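You operate a simulated robot arm through the tools that you are given. There is no shell and no other tool. Be economical: measure what you need, move in short steps, check, and stop when the job is done.

You run a simulated robot arm. Do the job below in one go: nothing can be reset, and whatever is moved stays where it is left.

## Task
Play the source on the UP NEXT sign through both desk speakers.
Fine: white socket first, then the white fader to the white line; volume knob in the middle.

It is judged by the outcome, as a careful person would: the job done as asked, and still so three seconds after it is handed in. It fails if anything else is knocked over, pushed out of place, dropped, spilled or broken.

## Robot
A 7-joint arm with a two-finger parallel gripper on a trunk, on a base that drives. Base frame: it is fixed to the floor where the robot stands at the start and does not move with it; the origin is under the middle of the robot, x ahead of it, y to its left, z up. Readings come in mm, degrees, newtons and seconds.
With the tool pointing down near the work surface it reaches from about 320 to 740 mm from the robot's upright axis, wherever it stands. Its first joint turns from -143.0 to 143.0 degrees. Places, roughly: amp knob [400, -1400, 800]; large red key [400, -900, 800]; left speaker switch [500, -900, 800]; orange gain knob [600, -500, 800]; orange mute key [500, -500, 800]; orange pan knob [500, -500, 800]; play key [400, -1200, 800]; purple gain knob [600, -600, 800]; purple mute key [500, -600, 800]; purple pan knob [500, -600, 800]; record key [400, -1100, 800]; red rocker switch [400, -1400, 800]; right speaker switch [500, -1000, 800]; stop key [400, -1200, 800]; teal gain knob [600, -700, 800]; teal mute key [500, -700, 800]. Payload 3 kg.
The tool frame sits at the grasp point between the pads (the TCP): z along the fingers, y along the line on which they close. The tips reach 30 mm beyond it. Largest opening 94 mm; finger width 28, thickness 10; the body of the gripper, 50 by 96 mm, starts 55 mm behind the TCP.
Orientation is that of the tool frame in the base frame, as a unit quaternion [x, y, z, w]. With the fingers straight down and closing along the base's y, the tool's x points along the base's -x, its y along +y and its z along -z.

## Interface
- The arm moves only by the tool play_rows. Its argument "rows" is a list of rows, each an object of numbers (a shift or turn left out is 0, a gripper value left out holds the last): "tx", "ty", "tz": the shift along the base's x, y, z in m; "wx", "wy", "wz": the turn, a rotation vector about the base's x, y, z in degrees; "hand": the opening in per cent of the stroke, from 0 (shut) to 100 (fully open). In form: [{"tx": .., "ty": .., "tz": .., "wx": .., "wy": .., "wz": .., "hand": ..}, ...]. A call has 1 to 20 rows; each row is the pose to reach, as a shift and turn from the pose commanded when the call began. A row lasts 0.2 s, in which the tool goes at most 50 mm and 8.6 degrees; a call with a longer step from one row to the next is refused whole, and so is a gripper value outside its range. A pose out of reach is approached as far as the arm can. The call stops where the force on the tool passes 70 N (or 10 N more than at its start, if that is more) or the arm is blocked; 0.2 s more then pass. The fingers move at their own pace (about 45 mm/s each) and stop on an object; they squeeze with about 32 N. The grip force told is the motor's: it shows also when the fingers shut on nothing. Time passes only in rows, and 0.2 s behind the last, so rows that repeat a pose let the fingers close. The reply holds the time, the measured pose of the TCP, the force on the tool along the base axes, the opening and the grip force, in the units named above and with some noise, with the torque about the TCP (base axes, N m) and any sound that the robot's microphone picked up.
- Cameras (640 x 400 px; columns grow to the right, rows downward): "scene" is now at [14.4, 73.2, 1724.2]; the picture's right is [-0.82, -0.57, -0.00], its down [-0.44, 0.63, -0.64] and it looks along [0.36, -0.52, -0.77] (base axes); focal length 253 px, centre (320, 200). "wrist" rides on the gripper at [76, 14, -103] in the tool frame; the picture's right is [-0.18, 0.98, 0.00], its down [-0.75, -0.14, -0.64] and it looks along [-0.63, -0.12, 0.77] (tool axes); focal length 243 px, centre (320, 200). There is no depth. A picture from a camera that has moved, and an enlarged one, comes with that camera's place and axes in the base frame and with its lens.
- camera(camera): a new picture of that camera. No time passes.
- raise_lower(by): slides the trunk up (or, below 0, down) by that many mm; the arm and the scene camera ride with it, the base frame stays. It gives what a move gives, with no picture.
- steer(legs): drives the robot by 1 to 6 legs, each [ahead, left, turn to the left] in mm, mm and degrees, along the robot's own axes; the way and the turn of a leg run together, so that a leg with both is an arc; at most 1500 mm and 180 degrees a leg. The arm and the cameras ride along, it lands a little off, and it stops where it bumps. It gives what a move gives.
- pan_tilt(pan, tilt): turns the head with the scene camera to pan (to the left, within 143 degrees either way) and tilt (down, from -29 to 69), counted from straight ahead of the robot. It gives what a move gives.
- close_up(camera, box): a new picture of the part [left, top, right, bottom] of that camera's present view, enlarged. No time passes.
- close_job(): hands the job in; it is judged then, once.

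Work in short steps. Places have to be worked out from the pictures, the camera data and where the tool is seen: move nearer, look again, correct. Check each grasp and each placing, and mend what went wrong. You have 120 turns and 82 pictures in all, those below and enlarged ones among them. Open the gripper and draw the arm clear of the work before you hand the job in, unless the task says otherwise; then end with one line.

The tools are called after "Request:" by a JSON object that holds its "api" and its "payload". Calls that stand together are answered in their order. play_rows: Moves the arm, as the interface text tells. Its arguments: {"type":"object","properties":{"rows":{"type":"array","items":{"type":"object","properties":{"tx":{"type":"number"},"ty":{"type":"number"},"tz":{"type":"number"},"wx":{"type":"number"},"wy":{"type":"number"},"wz":{"type":"number"},"hand":{"type":"number"}}}}},"required":["rows"]} The other tools are called the same way: raise_lower (by) slides the trunk up or down; steer (legs) drives the base; pan_tilt (pan, tilt) turns the head that bears the scene camera; camera (camera) takes a picture; close_up (camera, box) takes an enlarged picture of a part of a camera's view; close_job () hands the job in.

At the start:

```text
clock: 0.0
eef_pos: [238.3, -467.2, 1066.1]
orientation: [0.0, 1.0, 0.0, 0.0]
wrist_force: [0.1, 0.1, 0.3]
moment: [0.01, -0.02, 0.01]
grip_width: 94.1
gripper_force: 0.1
trunk travel left (down, up): [-175.0, 215.0]
robot x, y, heading: [-2.6, 0.6, -0.1]
head pan, tilt: [-55.2, 50.4]
```

scene: 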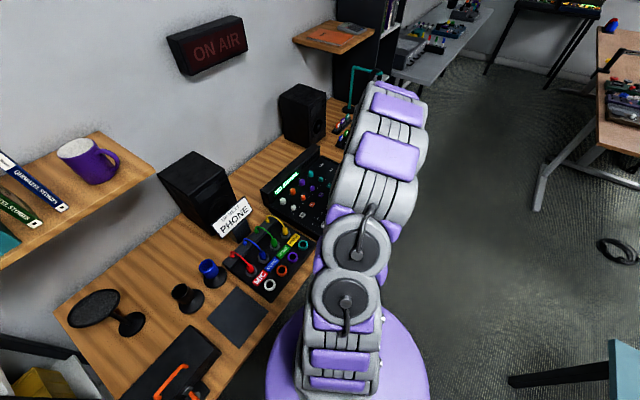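
wrist: 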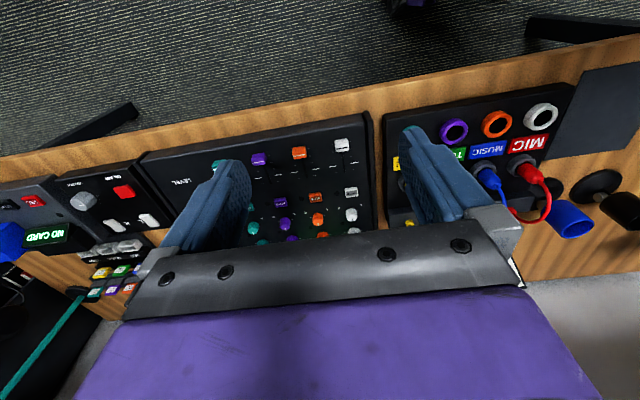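

The sign seems to read UP NEXT PHONE; I take enlarged views of the patch bay, the mixer and the speakers.

Request:
{"api": "close_up", "payload": {"camera": "scene", "box": [200, 180, 340, 300]}}

Request:
{"api": "close_up", "payload": {"camera": "wrist", "box": [370, 80, 600, 240]}}

Request:
{"api": "close_up", "payload": {"camera": "wrist", "box": [0, 100, 380, 340]}}

```text
3.33 times, centred on (270, 240) of scene
camera zoom: at [14.4, 73.2, 1724.2], right [-0.82, -0.57, 0.0], down [-0.44, 0.63, -0.64], along [0.36, -0.52, -0.77], focal length 844 px, centre (487, 67)
```

zoom: 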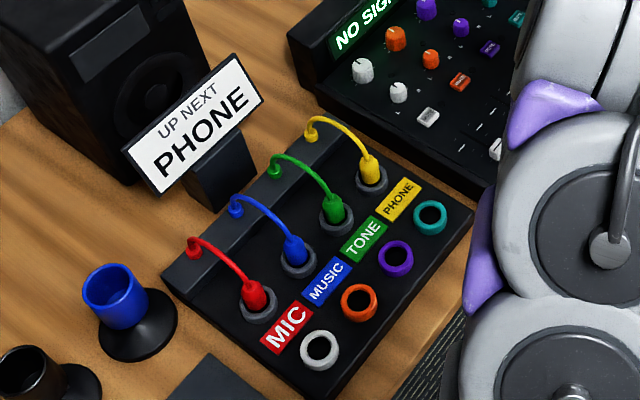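

```text
2.50 times, centred on (485, 160) of wrist
camera zoom: at [160.4, -452.7, 1169.3], right [0.18, 0.98, 0.0], down [0.75, -0.14, 0.64], along [0.63, -0.12, -0.77], focal length 606 px, centre (-92, 300)
```

zoom: 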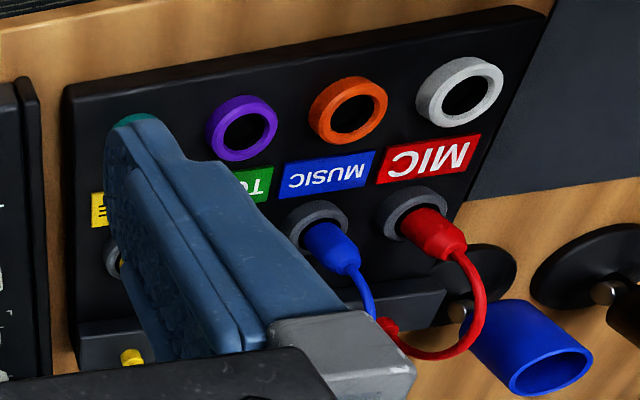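

```text
1.67 times, centred on (190, 220) of wrist
camera zoom: at [160.4, -452.7, 1169.3], right [0.18, 0.98, 0.0], down [0.75, -0.14, 0.64], along [0.63, -0.12, -0.77], focal length 404 px, centre (537, 167)
```

zoom: 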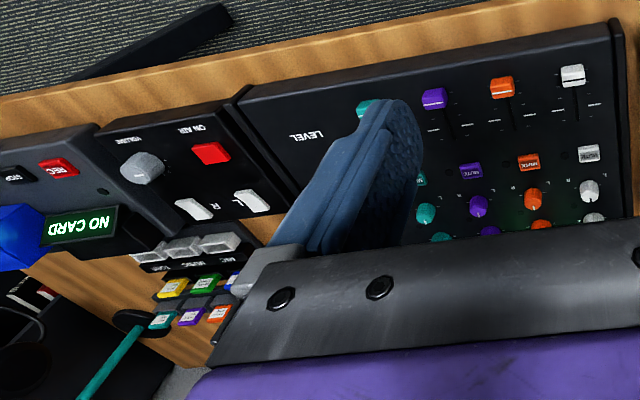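

The sign says PHONE: its plug is yellow, to go into the white socket. I look at the rest of the desk by panning the head.

Request:
{"api": "pan_tilt", "payload": {"pan": -75, "tilt": 35}}

Request:
{"api": "camera", "payload": {"camera": "scene"}}

```text
clock: 0.8
eef_pos: [237.3, -465.1, 1067.5]
orientation: [-0.001, 1.0, 0.0, 0.001]
wrist_force: [-0.1, 0.1, 0.2]
moment: [-0.01, 0.01, -0.02]
grip_width: 93.8
gripper_force: 0.2
trunk travel left (down, up): [-175.0, 215.0]
robot x, y, heading: [3.5, 2.0, -0.2]
head pan, tilt: [-75.0, 35.0]
```

```text
76 pictures are left
camera scene: at [-6.5, 51.1, 1746.4], right [-0.97, -0.26, 0.0], down [-0.15, 0.56, -0.82], along [0.21, -0.79, -0.58], focal length 253 px, centre (320, 200)
```

scene: 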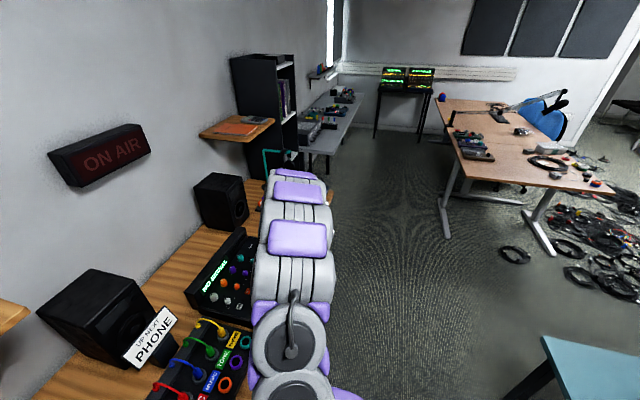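

The aisle in front of the desk (towards -y) is clear, so I strafe right 650 mm and look again from there.

Request:
{"api": "steer", "payload": {"legs": [[0, -650, 0]]}}

Request:
{"api": "pan_tilt", "payload": {"pan": 0, "tilt": 55}}

Request:
{"api": "camera", "payload": {"camera": "scene"}}

Request:
{"api": "camera", "payload": {"camera": "wrist"}}

```text
clock: 4.4
eef_pos: [233.9, -1102.2, 1072.3]
orientation: [0.002, 1.0, -0.005, 0.0]
wrist_force: [0.0, -2.2, 0.9]
moment: [0.04, -0.02, -0.01]
grip_width: 94.1
gripper_force: 0.1
trunk travel left (down, up): [-175.0, 215.0]
robot x, y, heading: [-3.2, -644.0, 0.1]
head pan, tilt: [-75.0, 35.0]
```

```text
clock: 5.9
eef_pos: [234.5, -1106.4, 1069.2]
orientation: [0.002, 1.0, -0.003, -0.001]
wrist_force: [-0.2, 0.2, -0.3]
moment: [0.01, 0.02, 0.01]
grip_width: 94.2
gripper_force: 0.0
trunk travel left (down, up): [-175.0, 215.0]
robot x, y, heading: [-2.3, -641.9, -0.1]
head pan, tilt: [0.0, 55.0]
```

```text
75 pictures are left
camera scene: at [41.9, -508.0, 1718.5], right [-0.01, -1.0, 0.0], down [-0.82, 0.01, -0.57], along [0.57, 0.0, -0.82], focal length 253 px, centre (320, 200)
```

scene: 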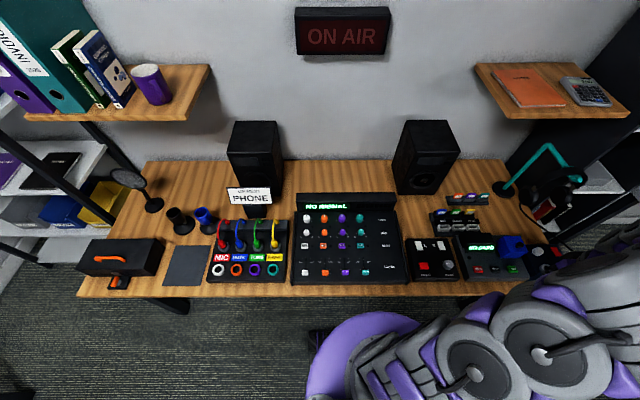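

```text
74 pictures are left
camera wrist: at [156.9, -1090.8, 1171.9], right [0.19, 0.98, 0.0], down [0.75, -0.14, 0.64], along [0.63, -0.12, -0.77], focal length 243 px, centre (320, 200)
```

wrist: 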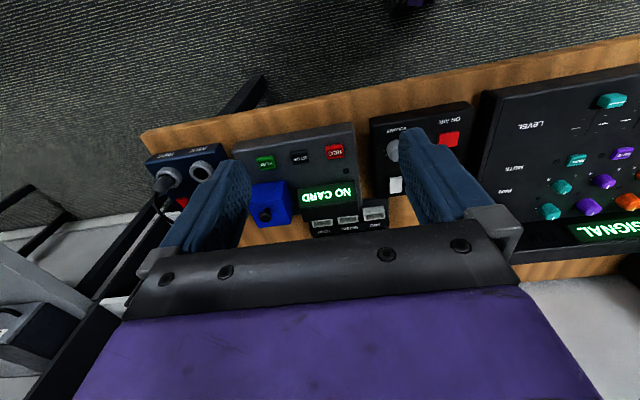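

Great overview. I enlarge the parts.

Request:
{"api": "close_up", "payload": {"camera": "scene", "box": [285, 185, 405, 290]}}

Request:
{"api": "close_up", "payload": {"camera": "scene", "box": [395, 185, 570, 290]}}

Request:
{"api": "close_up", "payload": {"camera": "scene", "box": [190, 180, 300, 290]}}

Request:
{"api": "close_up", "payload": {"camera": "wrist", "box": [130, 100, 250, 230]}}

```text
3.81 times, centred on (345, 238) of scene
camera zoom: at [41.9, -508.0, 1718.5], right [-0.01, -1.0, 0.0], down [-0.82, 0.01, -0.57], along [0.57, 0.0, -0.82], focal length 964 px, centre (225, 57)
```

zoom: 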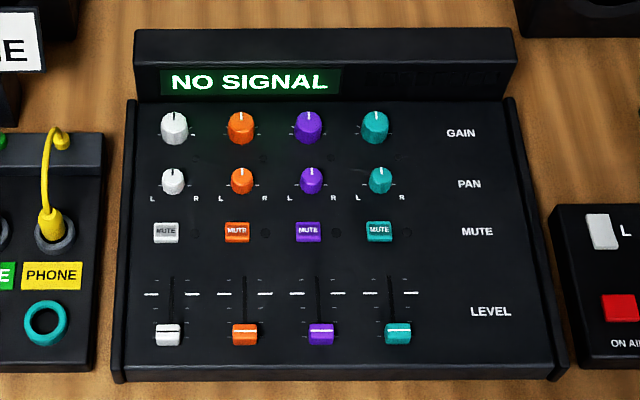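

```text
3.66 times, centred on (482, 238) of scene
camera zoom: at [41.9, -508.0, 1718.5], right [-0.01, -1.0, 0.0], down [-0.82, 0.01, -0.57], along [0.57, 0.0, -0.82], focal length 925 px, centre (-274, 63)
```

zoom: 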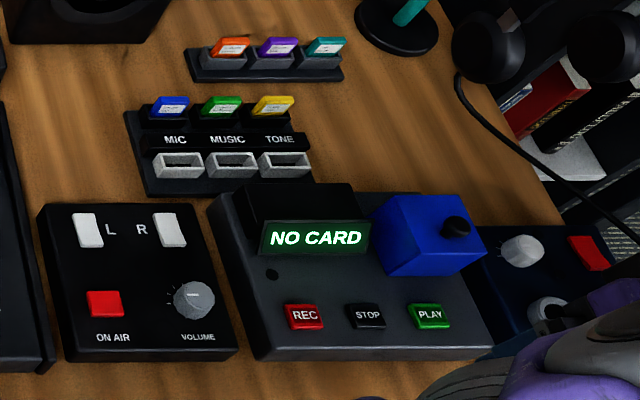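

```text
3.64 times, centred on (245, 235) of scene
camera zoom: at [41.9, -508.0, 1718.5], right [-0.01, -1.0, 0.0], down [-0.82, 0.01, -0.57], along [0.57, 0.0, -0.82], focal length 920 px, centre (593, 73)
```

zoom: 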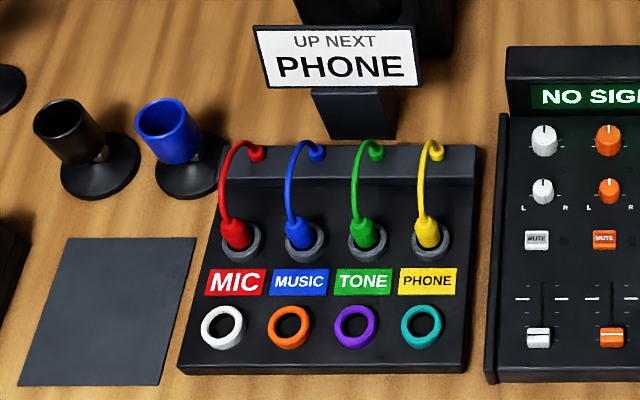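

```text
3.08 times, centred on (190, 165) of wrist
camera zoom: at [156.9, -1090.8, 1171.9], right [0.19, 0.98, 0.0], down [0.75, -0.14, 0.64], along [0.63, -0.12, -0.77], focal length 746 px, centre (720, 308)
```

zoom: 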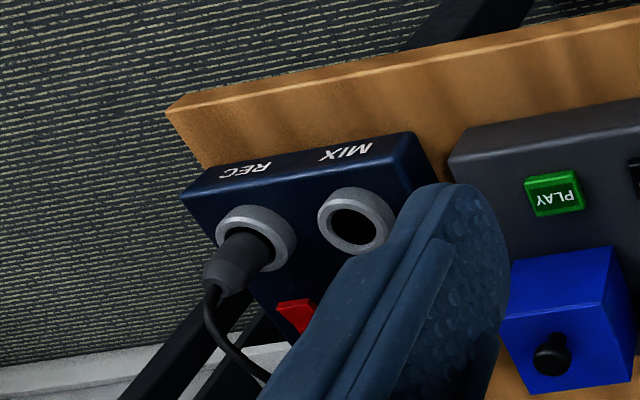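

White mute, pan and faders look as expected; the phone plug (yellow) sits near [460,-327], white socket near [369,-126]. I drive back left 430 mm and swing the arm in front, above the patch bay.

Request:
{"api": "steer", "payload": {"legs": [[0, 430, 0]]}}

Request:
{"api": "play_rows", "payload": {"rows": [{"tx": 0.01, "ty": 0.04}, {"tx": 0.02, "ty": 0.08}, {"tx": 0.03, "ty": 0.12}, {"tx": 0.04, "ty": 0.16}, {"tx": 0.05, "ty": 0.2}, {"tx": 0.06, "ty": 0.24}, {"tx": 0.07, "ty": 0.28}, {"tx": 0.08, "ty": 0.32}, {"tx": 0.1, "ty": 0.34}, {"tx": 0.12, "ty": 0.34}]}}

Request:
{"api": "camera", "payload": {"camera": "wrist"}}

Request:
{"api": "camera", "payload": {"camera": "scene"}}

```text
clock: 8.5
eef_pos: [235.2, -684.5, 1067.3]
orientation: [0.004, 1.0, -0.001, -0.001]
wrist_force: [1.1, -0.1, 0.5]
moment: [0.01, -0.02, -0.03]
grip_width: 94.1
gripper_force: 0.0
trunk travel left (down, up): [-175.0, 215.0]
robot x, y, heading: [1.4, -219.9, -0.1]
head pan, tilt: [0.0, 55.0]
```

```text
clock: 10.7
eef_pos: [357.8, -339.8, 1067.8]
orientation: [0.004, 1.0, -0.003, 0.0]
wrist_force: [0.5, -0.1, 0.8]
moment: [0.04, -0.03, 0.03]
grip_width: 93.9
gripper_force: 0.0
trunk travel left (down, up): [-175.0, 215.0]
robot x, y, heading: [-1.0, -219.4, -0.2]
head pan, tilt: [0.0, 55.0]
```

```text
69 pictures are left
camera wrist: at [279.6, -324.4, 1171.0], right [0.19, 0.98, -0.01], down [0.75, -0.14, 0.64], along [0.63, -0.13, -0.77], focal length 243 px, centre (320, 200)
```

wrist: 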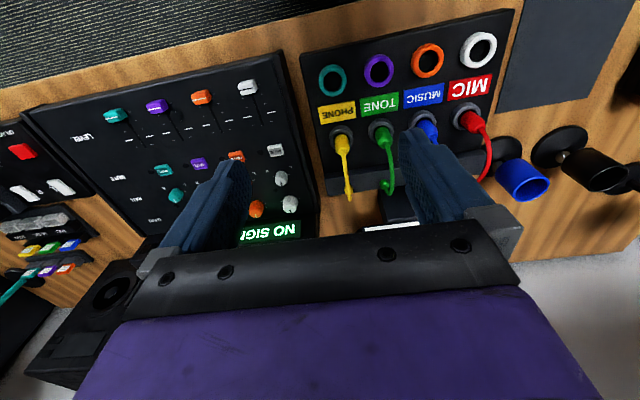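

```text
68 pictures are left
camera scene: at [46.4, -75.7, 1718.0], right [-0.01, -1.0, 0.0], down [-0.82, 0.01, -0.57], along [0.57, 0.0, -0.82], focal length 253 px, centre (320, 200)
```

scene: 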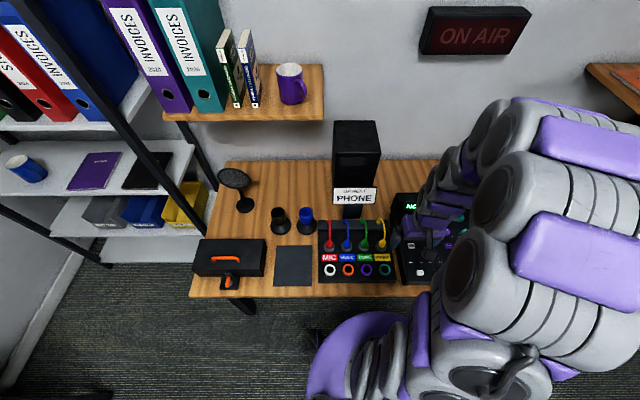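

Both cameras see the patch bay, so I enlarge both to triangulate.

Request:
{"api": "close_up", "payload": {"camera": "wrist", "box": [290, 10, 530, 220]}}

Request:
{"api": "close_up", "payload": {"camera": "scene", "box": [305, 185, 405, 285]}}

```text
1.90 times, centred on (410, 115) of wrist
camera zoom: at [279.6, -324.4, 1171.0], right [0.19, 0.98, -0.01], down [0.75, -0.14, 0.64], along [0.63, -0.13, -0.77], focal length 462 px, centre (149, 362)
```

zoom: 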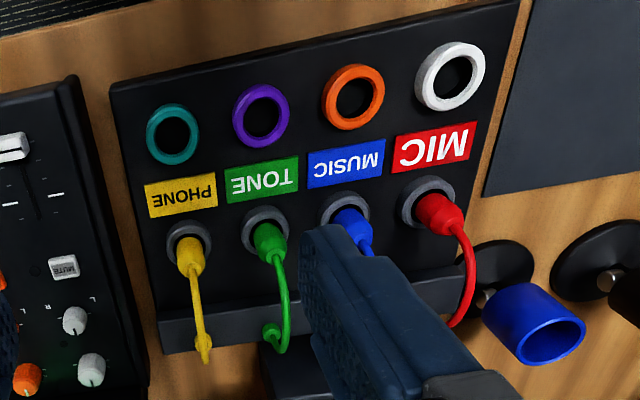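

```text
4.00 times, centred on (355, 235) of scene
camera zoom: at [46.4, -75.7, 1718.0], right [-0.01, -1.0, 0.0], down [-0.82, 0.01, -0.57], along [0.57, 0.0, -0.82], focal length 1012 px, centre (180, 60)
```

zoom: 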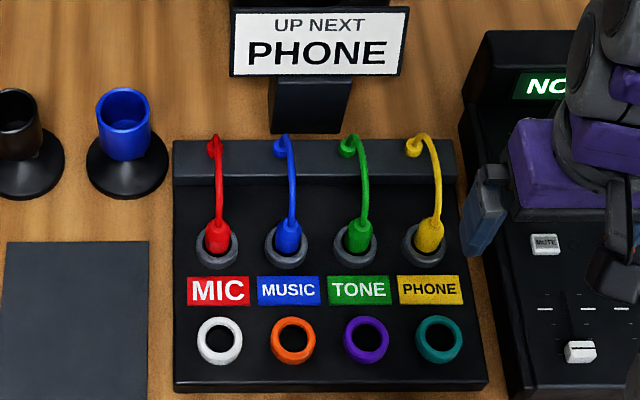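

Yellow plug is estimated near (480,-328,780), white socket near (384,-113,760). I move above the plug with the gripper half open and look again.

Request:
{"api": "play_rows", "payload": {"rows": [{"tx": 0.03, "tz": -0.02, "hand": 50}, {"tx": 0.06, "ty": 0.006, "tz": -0.05}, {"tx": 0.09, "ty": 0.012, "tz": -0.09}, {"tx": 0.12, "ty": 0.012, "tz": -0.12}, {"tx": 0.12, "ty": 0.012, "tz": -0.15}, {"tx": 0.12, "ty": 0.012, "tz": -0.15}]}}

Request:
{"api": "camera", "payload": {"camera": "wrist"}}

Request:
{"api": "close_up", "payload": {"camera": "scene", "box": [305, 165, 445, 285]}}

```text
refused: row 3 steps farther than a row can; nothing moved
```

```text
65 pictures are left
camera wrist: at [279.6, -324.4, 1171.0], right [0.19, 0.98, -0.01], down [0.75, -0.14, 0.64], along [0.63, -0.13, -0.77], focal length 243 px, centre (320, 200)
```

wrist: 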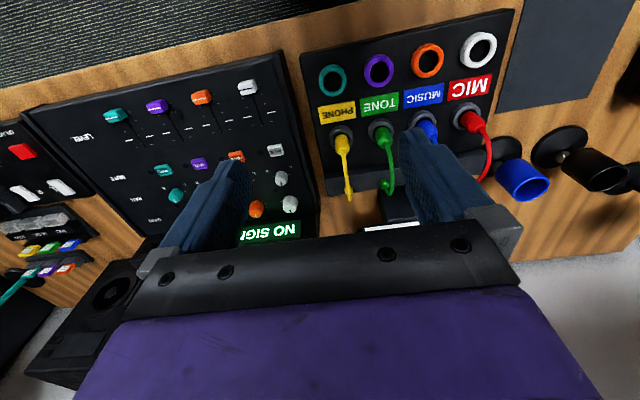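

```text
3.33 times, centred on (375, 225) of scene
camera zoom: at [46.4, -75.7, 1718.0], right [-0.01, -1.0, 0.0], down [-0.82, 0.01, -0.57], along [0.57, 0.0, -0.82], focal length 844 px, centre (137, 117)
```

zoom: 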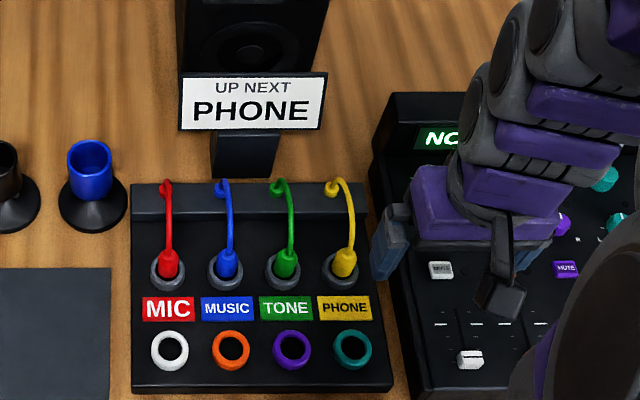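

One step was a hair too long; I resend with smaller steps.

Request:
{"api": "play_rows", "payload": {"rows": [{"tx": 0.025, "tz": -0.02, "hand": 50}, {"tx": 0.05, "ty": 0.006, "tz": -0.05}, {"tx": 0.075, "ty": 0.012, "tz": -0.08}, {"tx": 0.1, "ty": 0.012, "tz": -0.11}, {"tx": 0.12, "ty": 0.012, "tz": -0.14}, {"tx": 0.12, "ty": 0.012, "tz": -0.15}, {"tx": 0.12, "ty": 0.012, "tz": -0.15}]}}

Request:
{"api": "camera", "payload": {"camera": "wrist"}}

Request:
{"api": "close_up", "payload": {"camera": "scene", "box": [305, 165, 445, 285]}}

```text
clock: 12.3
eef_pos: [475.1, -327.7, 918.6]
orientation: [0.003, 1.0, -0.003, -0.001]
wrist_force: [0.4, 0.6, -0.1]
moment: [0.01, -0.04, 0.01]
grip_width: 46.9
gripper_force: 0.0
trunk travel left (down, up): [-175.0, 215.0]
robot x, y, heading: [3.5, -215.2, -0.3]
head pan, tilt: [0.0, 55.0]
```

```text
63 pictures are left
camera wrist: at [398.6, -312.6, 1021.2], right [0.19, 0.98, 0.0], down [0.75, -0.14, 0.64], along [0.63, -0.13, -0.77], focal length 243 px, centre (320, 200)
```

wrist: 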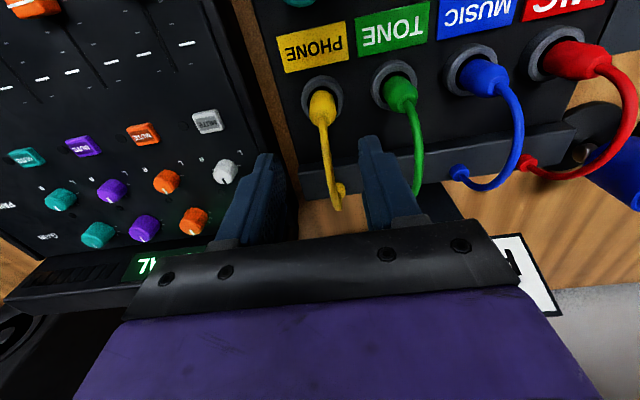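

```text
3.33 times, centred on (375, 225) of scene
camera zoom: at [47.4, -76.2, 1718.0], right [-0.01, -1.0, 0.0], down [-0.82, 0.01, -0.57], along [0.57, 0.0, -0.82], focal length 844 px, centre (137, 117)
```

zoom: 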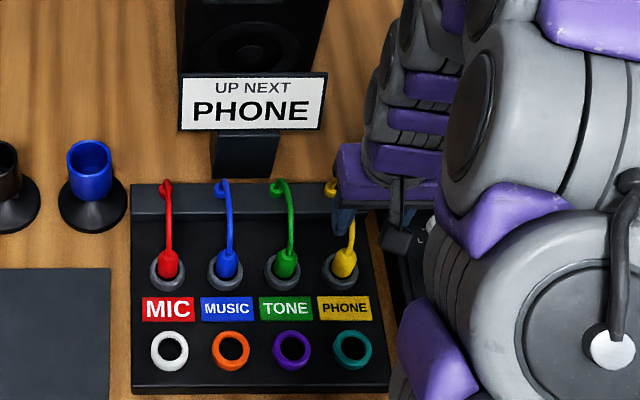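

The plug is centred between the fingers. I descend to z≈830 and shift a bit, then look.

Request:
{"api": "play_rows", "payload": {"rows": [{"tz": -0.03}, {"tz": -0.06}, {"tz": -0.088}, {"tz": -0.088}]}}

Request:
{"api": "camera", "payload": {"camera": "wrist"}}

```text
clock: 13.3
eef_pos: [475.5, -328.1, 831.1]
orientation: [0.004, 1.0, -0.002, 0.0]
wrist_force: [0.5, -0.2, 0.3]
moment: [0.0, -0.03, -0.04]
grip_width: 47.3
gripper_force: 0.1
trunk travel left (down, up): [-175.0, 215.0]
robot x, y, heading: [-0.9, -216.8, -0.5]
head pan, tilt: [0.0, 55.0]
```

```text
61 pictures are left
camera wrist: at [398.5, -312.7, 933.0], right [0.19, 0.98, 0.0], down [0.75, -0.14, 0.64], along [0.63, -0.13, -0.77], focal length 243 px, centre (320, 200)
```

wrist: 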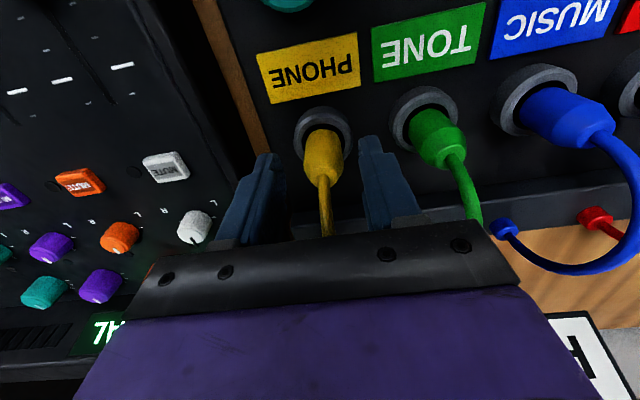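

The plug is well centred between the fingers. I go down to about z=797 and close.

Request:
{"api": "play_rows", "payload": {"rows": [{"tz": -0.012}, {"tz": -0.024}, {"tz": -0.034}, {"tz": -0.034}]}}

Request:
{"api": "camera", "payload": {"camera": "wrist"}}

```text
clock: 14.3
eef_pos: [475.5, -327.7, 797.3]
orientation: [0.004, 1.0, -0.003, -0.001]
wrist_force: [-0.6, 0.8, -0.1]
moment: [0.0, 0.02, 0.02]
grip_width: 46.9
gripper_force: 0.0
trunk travel left (down, up): [-175.0, 215.0]
robot x, y, heading: [1.3, -220.3, -0.2]
head pan, tilt: [0.0, 55.0]
```

```text
60 pictures are left
camera wrist: at [398.0, -312.4, 899.7], right [0.19, 0.98, 0.0], down [0.75, -0.14, 0.64], along [0.63, -0.13, -0.77], focal length 243 px, centre (320, 200)
```

wrist: 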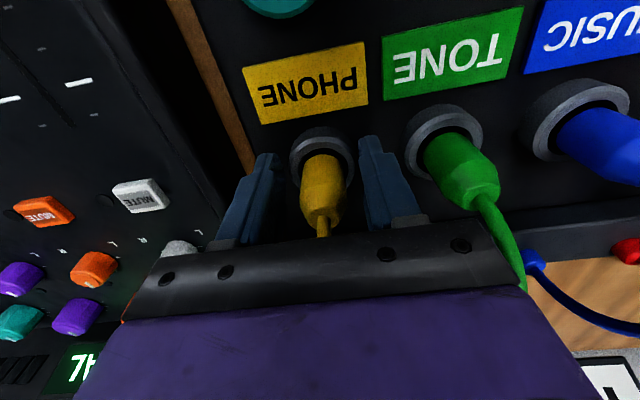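

The plug lies between the pads with its middle at TCP height. I close the gripper.

Request:
{"api": "play_rows", "payload": {"rows": [{"hand": 0}, {"hand": 0}, {"hand": 0}, {"hand": 0}, {"hand": 0}]}}

```text
clock: 15.5
eef_pos: [475.0, -326.8, 798.0]
orientation: [0.004, 1.0, -0.004, 0.0]
wrist_force: [1.0, 6.4, -4.4]
moment: [0.45, -0.09, 1.38]
grip_width: 39.0
gripper_force: 44.6
trunk travel left (down, up): [-175.0, 215.0]
robot x, y, heading: [0.1, -215.1, -0.3]
head pan, tilt: [0.0, 55.0]
```

It stopped at 39 mm with a torque; I check whether it gripped the ring instead.

Request:
{"api": "camera", "payload": {"camera": "wrist"}}

Request:
{"api": "close_up", "payload": {"camera": "wrist", "box": [220, 100, 440, 240]}}

```text
59 pictures are left
camera wrist: at [398.1, -311.1, 899.6], right [0.19, 0.98, -0.01], down [0.75, -0.14, 0.64], along [0.63, -0.13, -0.77], focal length 243 px, centre (320, 200)
```

wrist: 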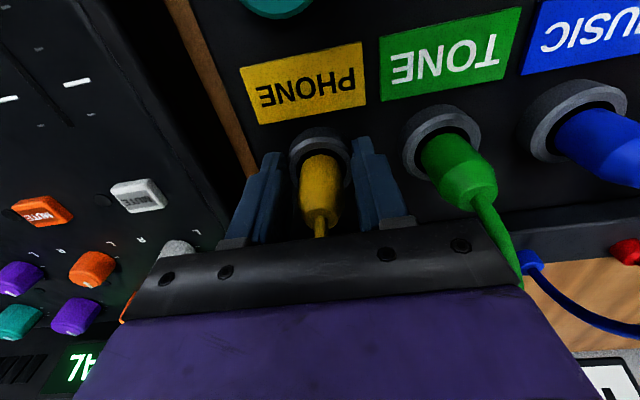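

```text
2.86 times, centred on (330, 170) of wrist
camera zoom: at [398.1, -311.1, 899.6], right [0.19, 0.98, -0.01], down [0.75, -0.14, 0.64], along [0.63, -0.13, -0.77], focal length 693 px, centre (291, 286)
```

zoom: 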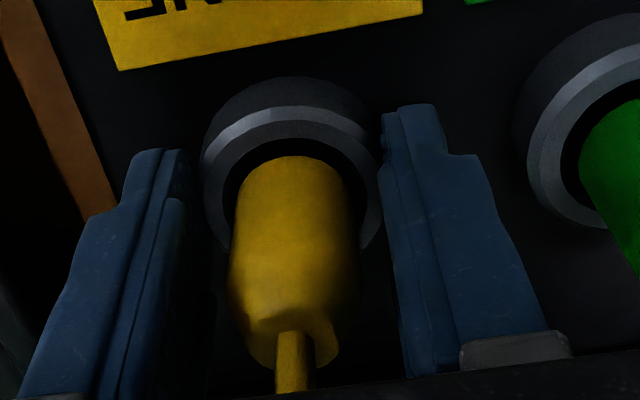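

The fingers closed on the metal ring (39 mm). I open, rise 16 mm so the tips clear the ring, and close on the plug itself.

Request:
{"api": "play_rows", "payload": {"rows": [{"hand": 50}, {"hand": 50}, {"tz": 0.008, "hand": 50}, {"tz": 0.016, "tx": 0.002, "hand": 50}, {"tz": 0.016, "tx": 0.002, "hand": 0}, {"tz": 0.016, "tx": 0.002, "hand": 0}, {"tz": 0.016, "tx": 0.002, "hand": 0}, {"tz": 0.016, "tx": 0.002, "hand": 0}, {"tz": 0.016, "tx": 0.002, "hand": 0}]}}

Request:
{"api": "close_up", "payload": {"camera": "wrist", "box": [220, 100, 440, 240]}}

```text
clock: 17.5
eef_pos: [477.1, -327.6, 814.4]
orientation: [0.004, 1.0, -0.002, 0.0]
wrist_force: [-0.6, 0.2, 0.0]
moment: [0.02, 0.01, -0.02]
grip_width: 23.9
gripper_force: 32.2
trunk travel left (down, up): [-175.0, 215.0]
robot x, y, heading: [1.6, -216.6, -0.6]
head pan, tilt: [0.0, 55.0]
```

```text
2.86 times, centred on (330, 170) of wrist
camera zoom: at [399.9, -312.4, 915.6], right [0.19, 0.98, 0.0], down [0.75, -0.14, 0.64], along [0.63, -0.13, -0.77], focal length 693 px, centre (291, 286)
```

zoom: 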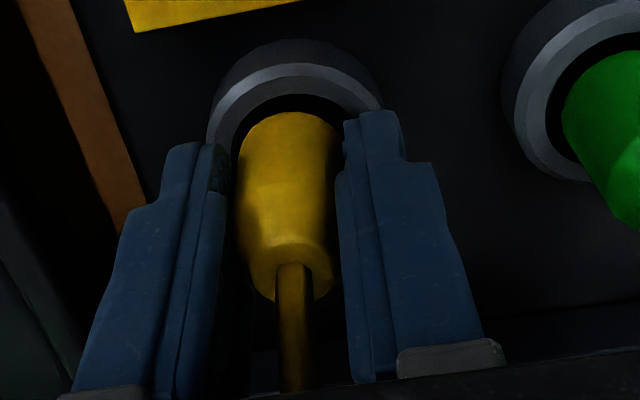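

Gripped at 24 mm on the plug body. I pull straight up in small steps.

Request:
{"api": "play_rows", "payload": {"rows": [{"tz": 0.006}, {"tz": 0.014}, {"tz": 0.024}, {"tz": 0.036}, {"tz": 0.05}, {"tz": 0.06}, {"tz": 0.06}]}}

Request:
{"api": "camera", "payload": {"camera": "wrist"}}

```text
clock: 19.1
eef_pos: [475.9, -328.6, 873.9]
orientation: [0.004, 1.0, -0.003, 0.0]
wrist_force: [0.4, -0.2, -0.7]
moment: [0.01, 0.02, 0.0]
grip_width: 24.0
gripper_force: 31.8
trunk travel left (down, up): [-175.0, 215.0]
robot x, y, heading: [1.0, -215.2, -0.3]
head pan, tilt: [0.0, 55.0]
```

```text
56 pictures are left
camera wrist: at [399.6, -312.7, 976.2], right [0.19, 0.98, 0.0], down [0.75, -0.14, 0.64], along [0.63, -0.13, -0.77], focal length 243 px, centre (320, 200)
```

wrist: 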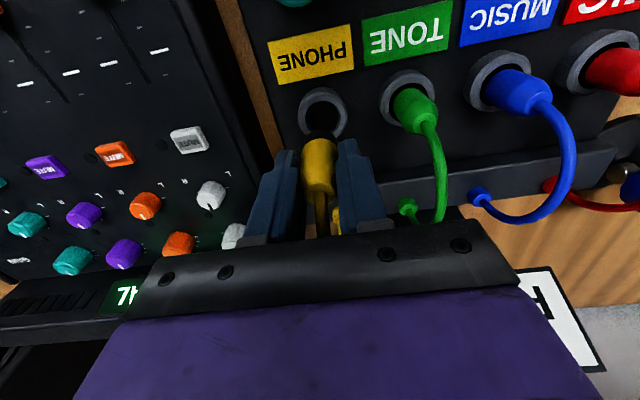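

The plug is out, and the empty phone socket resolves to (475,-328,768). The white socket is offset by about (-95.5, +209), so I raise slightly, pull forward and move over it to look.

Request:
{"api": "play_rows", "payload": {"rows": [{"tx": -0.03, "tz": 0.02}, {"tx": -0.06, "tz": 0.03}, {"tx": -0.0955, "tz": 0.03}, {"tx": -0.0955, "ty": 0.035, "tz": 0.03}, {"tx": -0.0955, "ty": 0.07, "tz": 0.03}, {"tx": -0.0955, "ty": 0.105, "tz": 0.03}, {"tx": -0.0955, "ty": 0.14, "tz": 0.03}, {"tx": -0.0955, "ty": 0.175, "tz": 0.03}, {"tx": -0.0955, "ty": 0.209, "tz": 0.03}, {"tx": -0.0955, "ty": 0.209, "tz": 0.0}, {"tx": -0.0955, "ty": 0.209, "tz": 0.0}]}}

Request:
{"api": "camera", "payload": {"camera": "wrist"}}

Request:
{"api": "close_up", "payload": {"camera": "scene", "box": [275, 165, 415, 285]}}

```text
clock: 21.5
eef_pos: [380.9, -118.7, 874.0]
orientation: [0.003, 1.0, -0.003, 0.0]
wrist_force: [-0.7, -0.1, -0.3]
moment: [0.0, 0.0, 0.01]
grip_width: 23.9
gripper_force: 32.5
trunk travel left (down, up): [-175.0, 215.0]
robot x, y, heading: [0.4, -217.7, -0.3]
head pan, tilt: [0.0, 55.0]
```

```text
55 pictures are left
camera wrist: at [303.8, -103.2, 976.0], right [0.19, 0.98, -0.01], down [0.75, -0.14, 0.64], along [0.63, -0.13, -0.77], focal length 243 px, centre (320, 200)
```

wrist: 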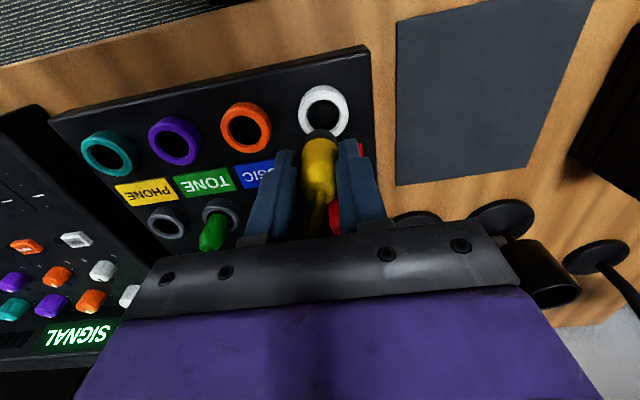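

```text
3.33 times, centred on (345, 225) of scene
camera zoom: at [46.2, -74.1, 1717.9], right [-0.01, -1.0, 0.0], down [-0.82, 0.01, -0.57], along [0.57, 0.0, -0.82], focal length 844 px, centre (237, 117)
```

zoom: 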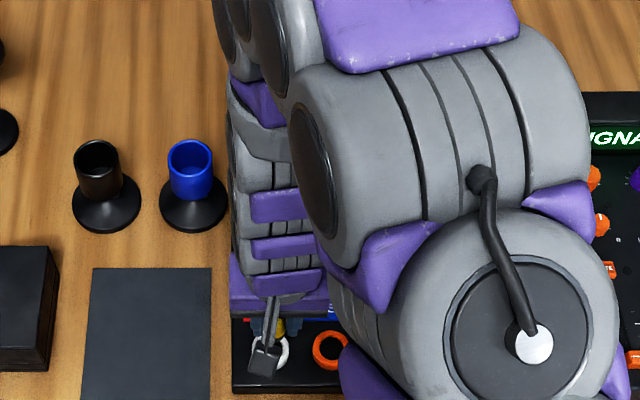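

The white ring shows at (323,112), exactly where the phone socket was seen, so it's aligned. I lower slowly to the seating height.

Request:
{"api": "play_rows", "payload": {"rows": [{"tz": -0.015}, {"tz": -0.028}, {"tz": -0.036}, {"tz": -0.042}, {"tz": -0.048}, {"tz": -0.054}, {"tz": -0.06}, {"tz": -0.06}]}}

Request:
{"api": "camera", "payload": {"camera": "wrist"}}

```text
clock: 23.3
eef_pos: [381.3, -118.0, 814.3]
orientation: [0.003, 1.0, -0.003, 0.001]
wrist_force: [3.1, -5.9, 31.3]
moment: [-0.46, -0.2, -0.01]
grip_width: 23.5
gripper_force: 32.1
trunk travel left (down, up): [-175.0, 215.0]
robot x, y, heading: [1.4, -215.0, -0.7]
head pan, tilt: [0.0, 55.0]
```

```text
53 pictures are left
camera wrist: at [304.1, -102.2, 916.8], right [0.19, 0.98, -0.01], down [0.75, -0.14, 0.64], along [0.63, -0.13, -0.76], focal length 243 px, centre (320, 200)
```

wrist: 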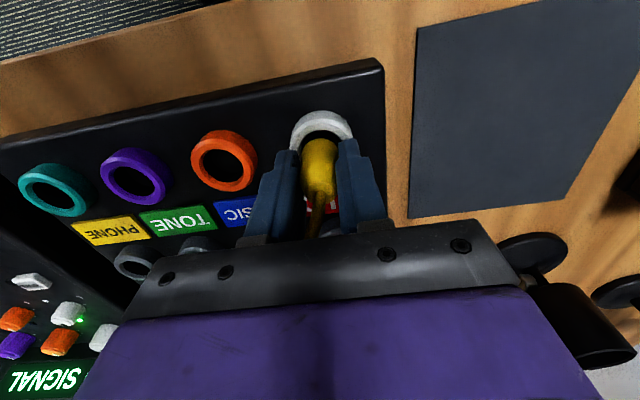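

Upward force 31 N at about the seated height; I enlarge to judge seating, and the lit green light on the mixer.

Request:
{"api": "close_up", "payload": {"camera": "wrist", "box": [250, 90, 390, 240]}}

Request:
{"api": "close_up", "payload": {"camera": "wrist", "box": [0, 240, 140, 400]}}

```text
2.67 times, centred on (320, 165) of wrist
camera zoom: at [304.1, -102.2, 916.8], right [0.19, 0.98, -0.01], down [0.75, -0.14, 0.64], along [0.63, -0.13, -0.76], focal length 647 px, centre (320, 293)
```

zoom: 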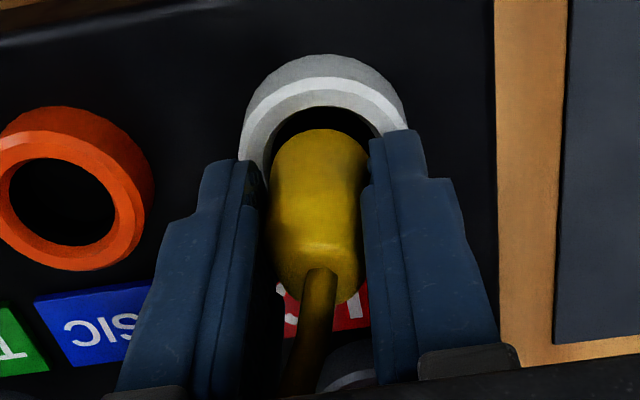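

```text
2.50 times, centred on (70, 320) of wrist
camera zoom: at [304.1, -102.2, 916.8], right [0.19, 0.98, -0.01], down [0.75, -0.14, 0.64], along [0.63, -0.13, -0.76], focal length 606 px, centre (945, -100)
```

zoom: 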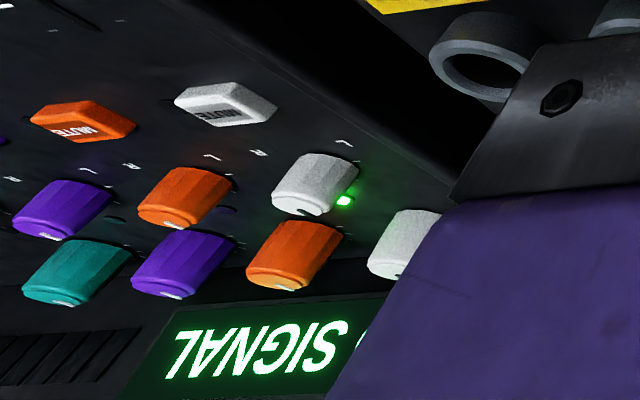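

The white channel's signal light came on, so the plug is seated. I release and rise.

Request:
{"api": "play_rows", "payload": {"rows": [{"hand": 45}, {"hand": 45}, {"hand": 45}, {"tz": 0.03}, {"tz": 0.07}, {"tz": 0.11}, {"tz": 0.15}, {"tz": 0.15}]}}

Request:
{"api": "camera", "payload": {"camera": "wrist"}}

```text
clock: 25.1
eef_pos: [382.6, -117.4, 962.6]
orientation: [0.003, 1.0, -0.004, 0.0]
wrist_force: [0.6, 0.4, 0.0]
moment: [0.01, 0.01, 0.02]
grip_width: 42.3
gripper_force: 0.1
trunk travel left (down, up): [-175.0, 215.0]
robot x, y, heading: [4.3, -214.0, -0.5]
head pan, tilt: [0.0, 55.0]
```

```text
50 pictures are left
camera wrist: at [305.0, -102.2, 1065.6], right [0.19, 0.98, -0.01], down [0.75, -0.14, 0.64], along [0.63, -0.13, -0.77], focal length 243 px, centre (320, 200)
```

wrist: 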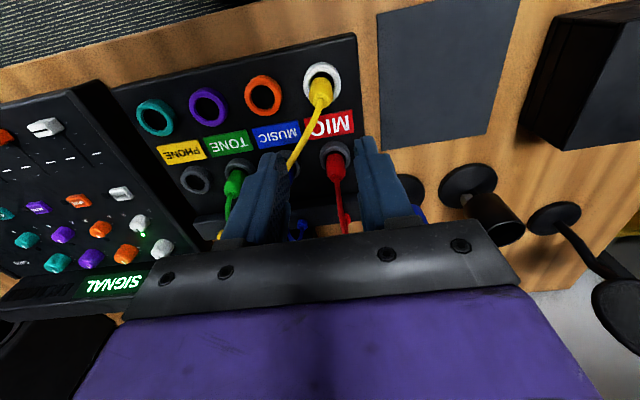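

Plug sits in the white socket and is held. Now I strafe right 330 mm to work on the mixer and take a view of it.

Request:
{"api": "steer", "payload": {"legs": [[0, -330, 0]]}}

Request:
{"api": "camera", "payload": {"camera": "wrist"}}

Request:
{"api": "camera", "payload": {"camera": "scene"}}

```text
clock: 27.3
eef_pos: [379.6, -440.2, 963.1]
orientation: [0.003, 1.0, -0.005, 0.001]
wrist_force: [-1.1, 0.1, 0.6]
moment: [0.0, -0.01, 0.04]
grip_width: 42.4
gripper_force: 0.1
trunk travel left (down, up): [-175.0, 215.0]
robot x, y, heading: [0.6, -544.8, -0.4]
head pan, tilt: [0.0, 55.0]
```

```text
49 pictures are left
camera wrist: at [302.3, -423.7, 1064.8], right [0.19, 0.98, -0.01], down [0.75, -0.14, 0.64], along [0.63, -0.13, -0.77], focal length 243 px, centre (320, 200)
```

wrist: 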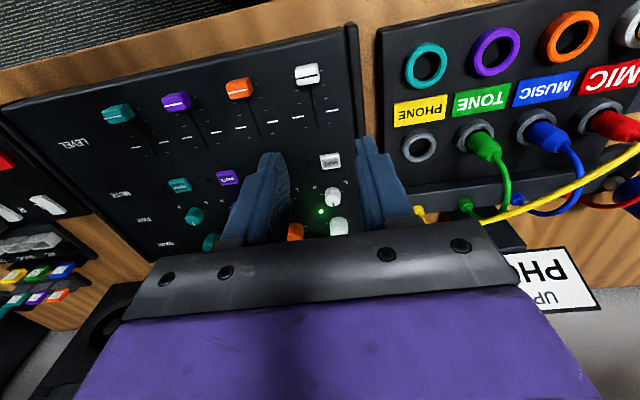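

```text
48 pictures are left
camera scene: at [44.3, -383.5, 1716.1], right [-0.01, -1.0, 0.01], down [-0.82, 0.0, -0.57], along [0.57, -0.01, -0.82], focal length 253 px, centre (320, 200)
```

scene: 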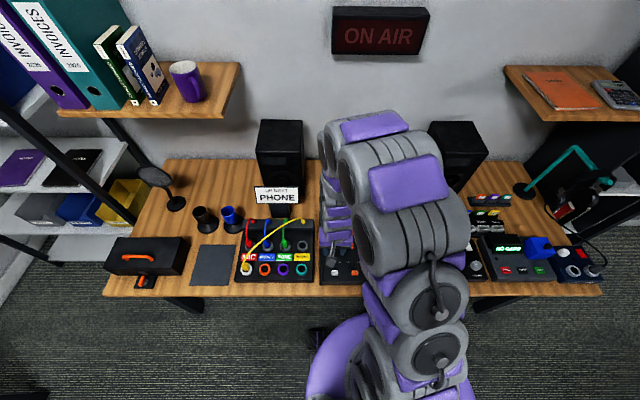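

Request:
{"api": "close_up", "payload": {"camera": "wrist", "box": [210, 50, 370, 150]}}

Request:
{"api": "close_up", "payload": {"camera": "wrist", "box": [270, 140, 370, 240]}}

```text
4.00 times, centred on (290, 100) of wrist
camera zoom: at [302.3, -423.7, 1064.8], right [0.19, 0.98, -0.01], down [0.75, -0.14, 0.64], along [0.63, -0.13, -0.77], focal length 970 px, centre (440, 600)
```

zoom: 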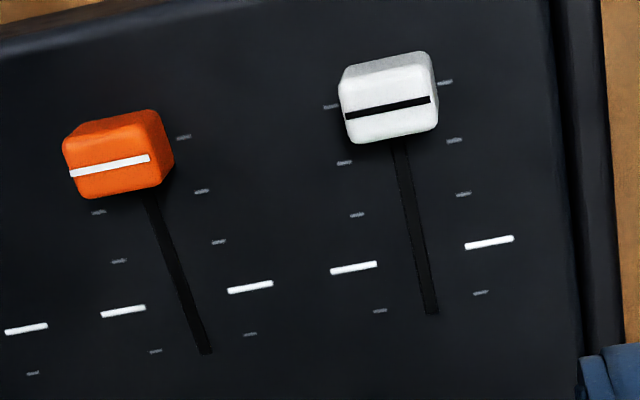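

```text
4.00 times, centred on (320, 190) of wrist
camera zoom: at [302.3, -423.7, 1064.8], right [0.19, 0.98, -0.01], down [0.75, -0.14, 0.64], along [0.63, -0.13, -0.77], focal length 970 px, centre (320, 240)
```

zoom: 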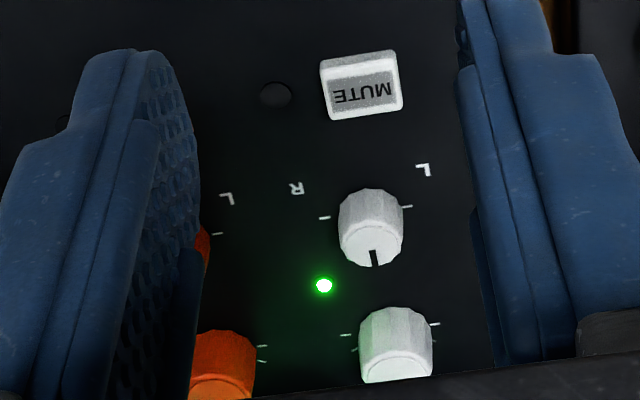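

White mute light is dark, pan centred, signal LED green. Fader cap estimate (362,-452, ~785), line at x≈405. I descend over the cap to z≈845 to refine.

Request:
{"api": "play_rows", "payload": {"rows": [{"tx": -0.01, "ty": -0.006, "tz": -0.03, "hand": 45}, {"tx": -0.019, "ty": -0.0115, "tz": -0.06}, {"tx": -0.019, "ty": -0.0115, "tz": -0.09}, {"tx": -0.019, "ty": -0.0115, "tz": -0.118}, {"tx": -0.019, "ty": -0.0115, "tz": -0.118}]}}

Request:
{"api": "camera", "payload": {"camera": "wrist"}}

```text
clock: 28.5
eef_pos: [359.1, -469.0, 846.9]
orientation: [0.002, 1.0, 0.003, 0.001]
wrist_force: [0.7, -0.8, 0.4]
moment: [0.03, 0.0, 0.02]
grip_width: 42.2
gripper_force: 0.2
trunk travel left (down, up): [-175.0, 215.0]
robot x, y, heading: [0.8, -547.1, -0.0]
head pan, tilt: [0.0, 55.0]
```

```text
45 pictures are left
camera wrist: at [281.3, -454.4, 949.0], right [0.19, 0.98, 0.01], down [0.75, -0.15, 0.64], along [0.63, -0.12, -0.77], focal length 243 px, centre (320, 200)
```

wrist: 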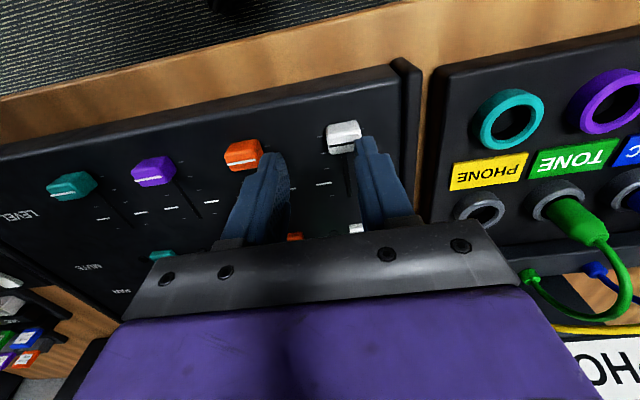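

The cap is at about (363,-451, top ~780); I correct y by +18 mm, x +4 mm and descend to tips ≈ 780.

Request:
{"api": "play_rows", "payload": {"rows": [{"tx": 0.002, "ty": 0.009}, {"tx": 0.004, "ty": 0.018}, {"tx": 0.004, "ty": 0.018, "tz": -0.02}, {"tx": 0.004, "ty": 0.018, "tz": -0.035}, {"tx": 0.004, "ty": 0.018, "tz": -0.035}]}}

Request:
{"api": "camera", "payload": {"camera": "wrist"}}

```text
clock: 29.7
eef_pos: [363.9, -441.4, 811.6]
orientation: [0.001, 1.0, -0.001, 0.0]
wrist_force: [1.0, -1.5, -0.3]
moment: [-0.01, -0.01, 0.06]
grip_width: 44.0
gripper_force: 1.1
trunk travel left (down, up): [-175.0, 215.0]
robot x, y, heading: [-1.0, -542.0, -0.2]
head pan, tilt: [0.0, 55.0]
```

```text
44 pictures are left
camera wrist: at [286.0, -426.6, 913.3], right [0.19, 0.98, 0.0], down [0.75, -0.14, 0.64], along [0.63, -0.12, -0.77], focal length 243 px, centre (320, 200)
```

wrist: 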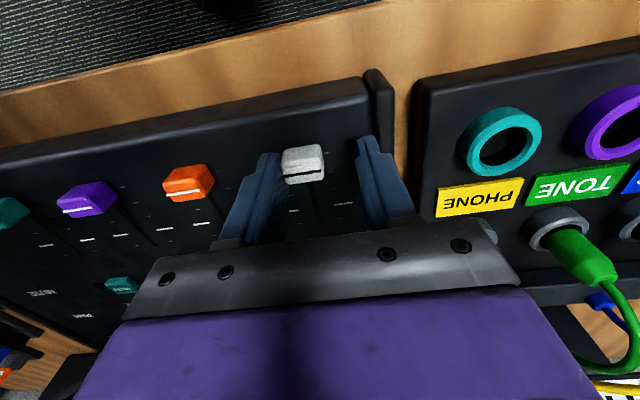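

y drifted to -441, so the cap is left of centre. I shift -11 mm in y.

Request:
{"api": "play_rows", "payload": {"rows": [{"ty": -0.006}, {"ty": -0.011}, {"ty": -0.011}, {"ty": -0.011}]}}

Request:
{"api": "camera", "payload": {"camera": "wrist"}}

```text
clock: 30.7
eef_pos: [363.0, -454.7, 811.1]
orientation: [0.003, 1.0, 0.0, 0.001]
wrist_force: [-0.3, -0.6, -0.3]
moment: [0.0, -0.03, 0.02]
grip_width: 42.4
gripper_force: 0.1
trunk travel left (down, up): [-175.0, 215.0]
robot x, y, heading: [-1.6, -549.2, -0.2]
head pan, tilt: [0.0, 55.0]
```

```text
43 pictures are left
camera wrist: at [286.1, -440.5, 914.0], right [0.19, 0.98, 0.0], down [0.75, -0.14, 0.64], along [0.63, -0.12, -0.77], focal length 243 px, centre (320, 200)
```

wrist: 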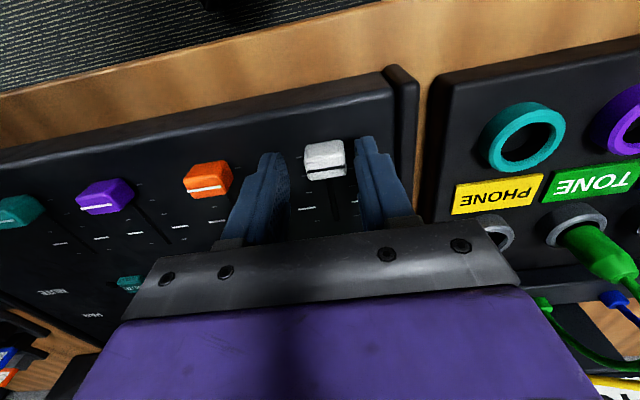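

Centred now. I lower 10 mm and close on the cap.

Request:
{"api": "play_rows", "payload": {"rows": [{"ty": 0.002, "tz": -0.005}, {"ty": 0.002, "tz": -0.01}, {"ty": 0.002, "tz": -0.01}, {"ty": 0.002, "tz": -0.01, "hand": 10}, {"ty": 0.002, "tz": -0.01, "hand": 10}, {"ty": 0.002, "tz": -0.01, "hand": 10}, {"ty": 0.002, "tz": -0.01, "hand": 10}]}}

Request:
{"api": "camera", "payload": {"camera": "wrist"}}

```text
clock: 31.4
eef_pos: [363.0, -453.7, 805.3]
orientation: [0.003, 1.0, 0.0, 0.004]
wrist_force: [-6.9, -3.5, 57.0]
moment: [-1.23, 1.0, 0.18]
grip_width: 42.2
gripper_force: 0.0
trunk travel left (down, up): [-175.0, 215.0]
robot x, y, heading: [1.1, -547.9, -0.4]
head pan, tilt: [0.0, 55.0]
stopped in row 3: the force on the tool passed its limit at 76 N (the readings are from after the stop); the commanded pose is now the measured one
```

```text
42 pictures are left
camera wrist: at [285.4, -438.9, 906.7], right [0.19, 0.98, 0.0], down [0.75, -0.15, 0.65], along [0.64, -0.12, -0.76], focal length 243 px, centre (320, 200)
```

wrist: 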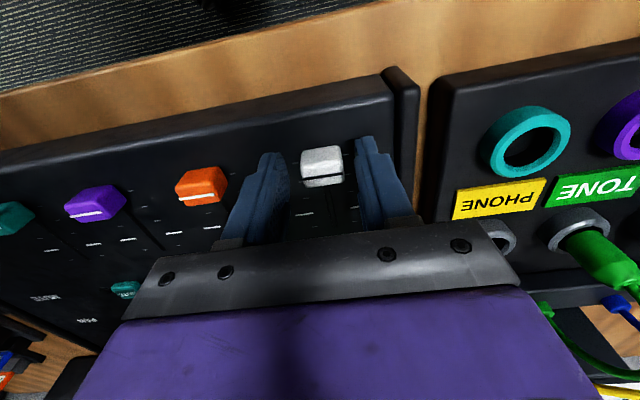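

Tips touched the panel (≈775). I raise 4 mm and close on the cap.

Request:
{"api": "play_rows", "payload": {"rows": [{"tz": 0.004}, {"tz": 0.004, "hand": 10}, {"tz": 0.004, "hand": 10}, {"tz": 0.004, "hand": 10}, {"tz": 0.004, "hand": 10}, {"tz": 0.004, "hand": 10}]}}

Request:
{"api": "close_up", "payload": {"camera": "wrist", "box": [230, 110, 410, 240]}}

```text
clock: 32.9
eef_pos: [366.6, -452.1, 805.4]
orientation: [0.003, 1.0, 0.0, 0.002]
wrist_force: [8.8, 6.4, -31.4]
moment: [0.07, -1.25, 0.18]
grip_width: 23.7
gripper_force: 45.7
trunk travel left (down, up): [-175.0, 215.0]
robot x, y, heading: [0.0, -541.9, -0.3]
head pan, tilt: [0.0, 55.0]
```

```text
3.08 times, centred on (320, 175) of wrist
camera zoom: at [289.4, -436.9, 907.4], right [0.19, 0.98, 0.0], down [0.75, -0.14, 0.65], along [0.63, -0.12, -0.76], focal length 746 px, centre (320, 277)
```

zoom: 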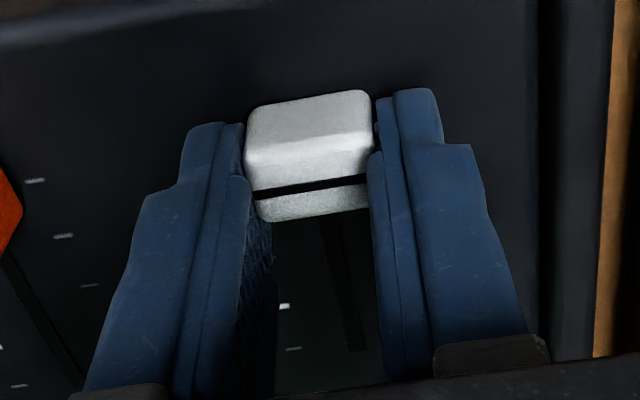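

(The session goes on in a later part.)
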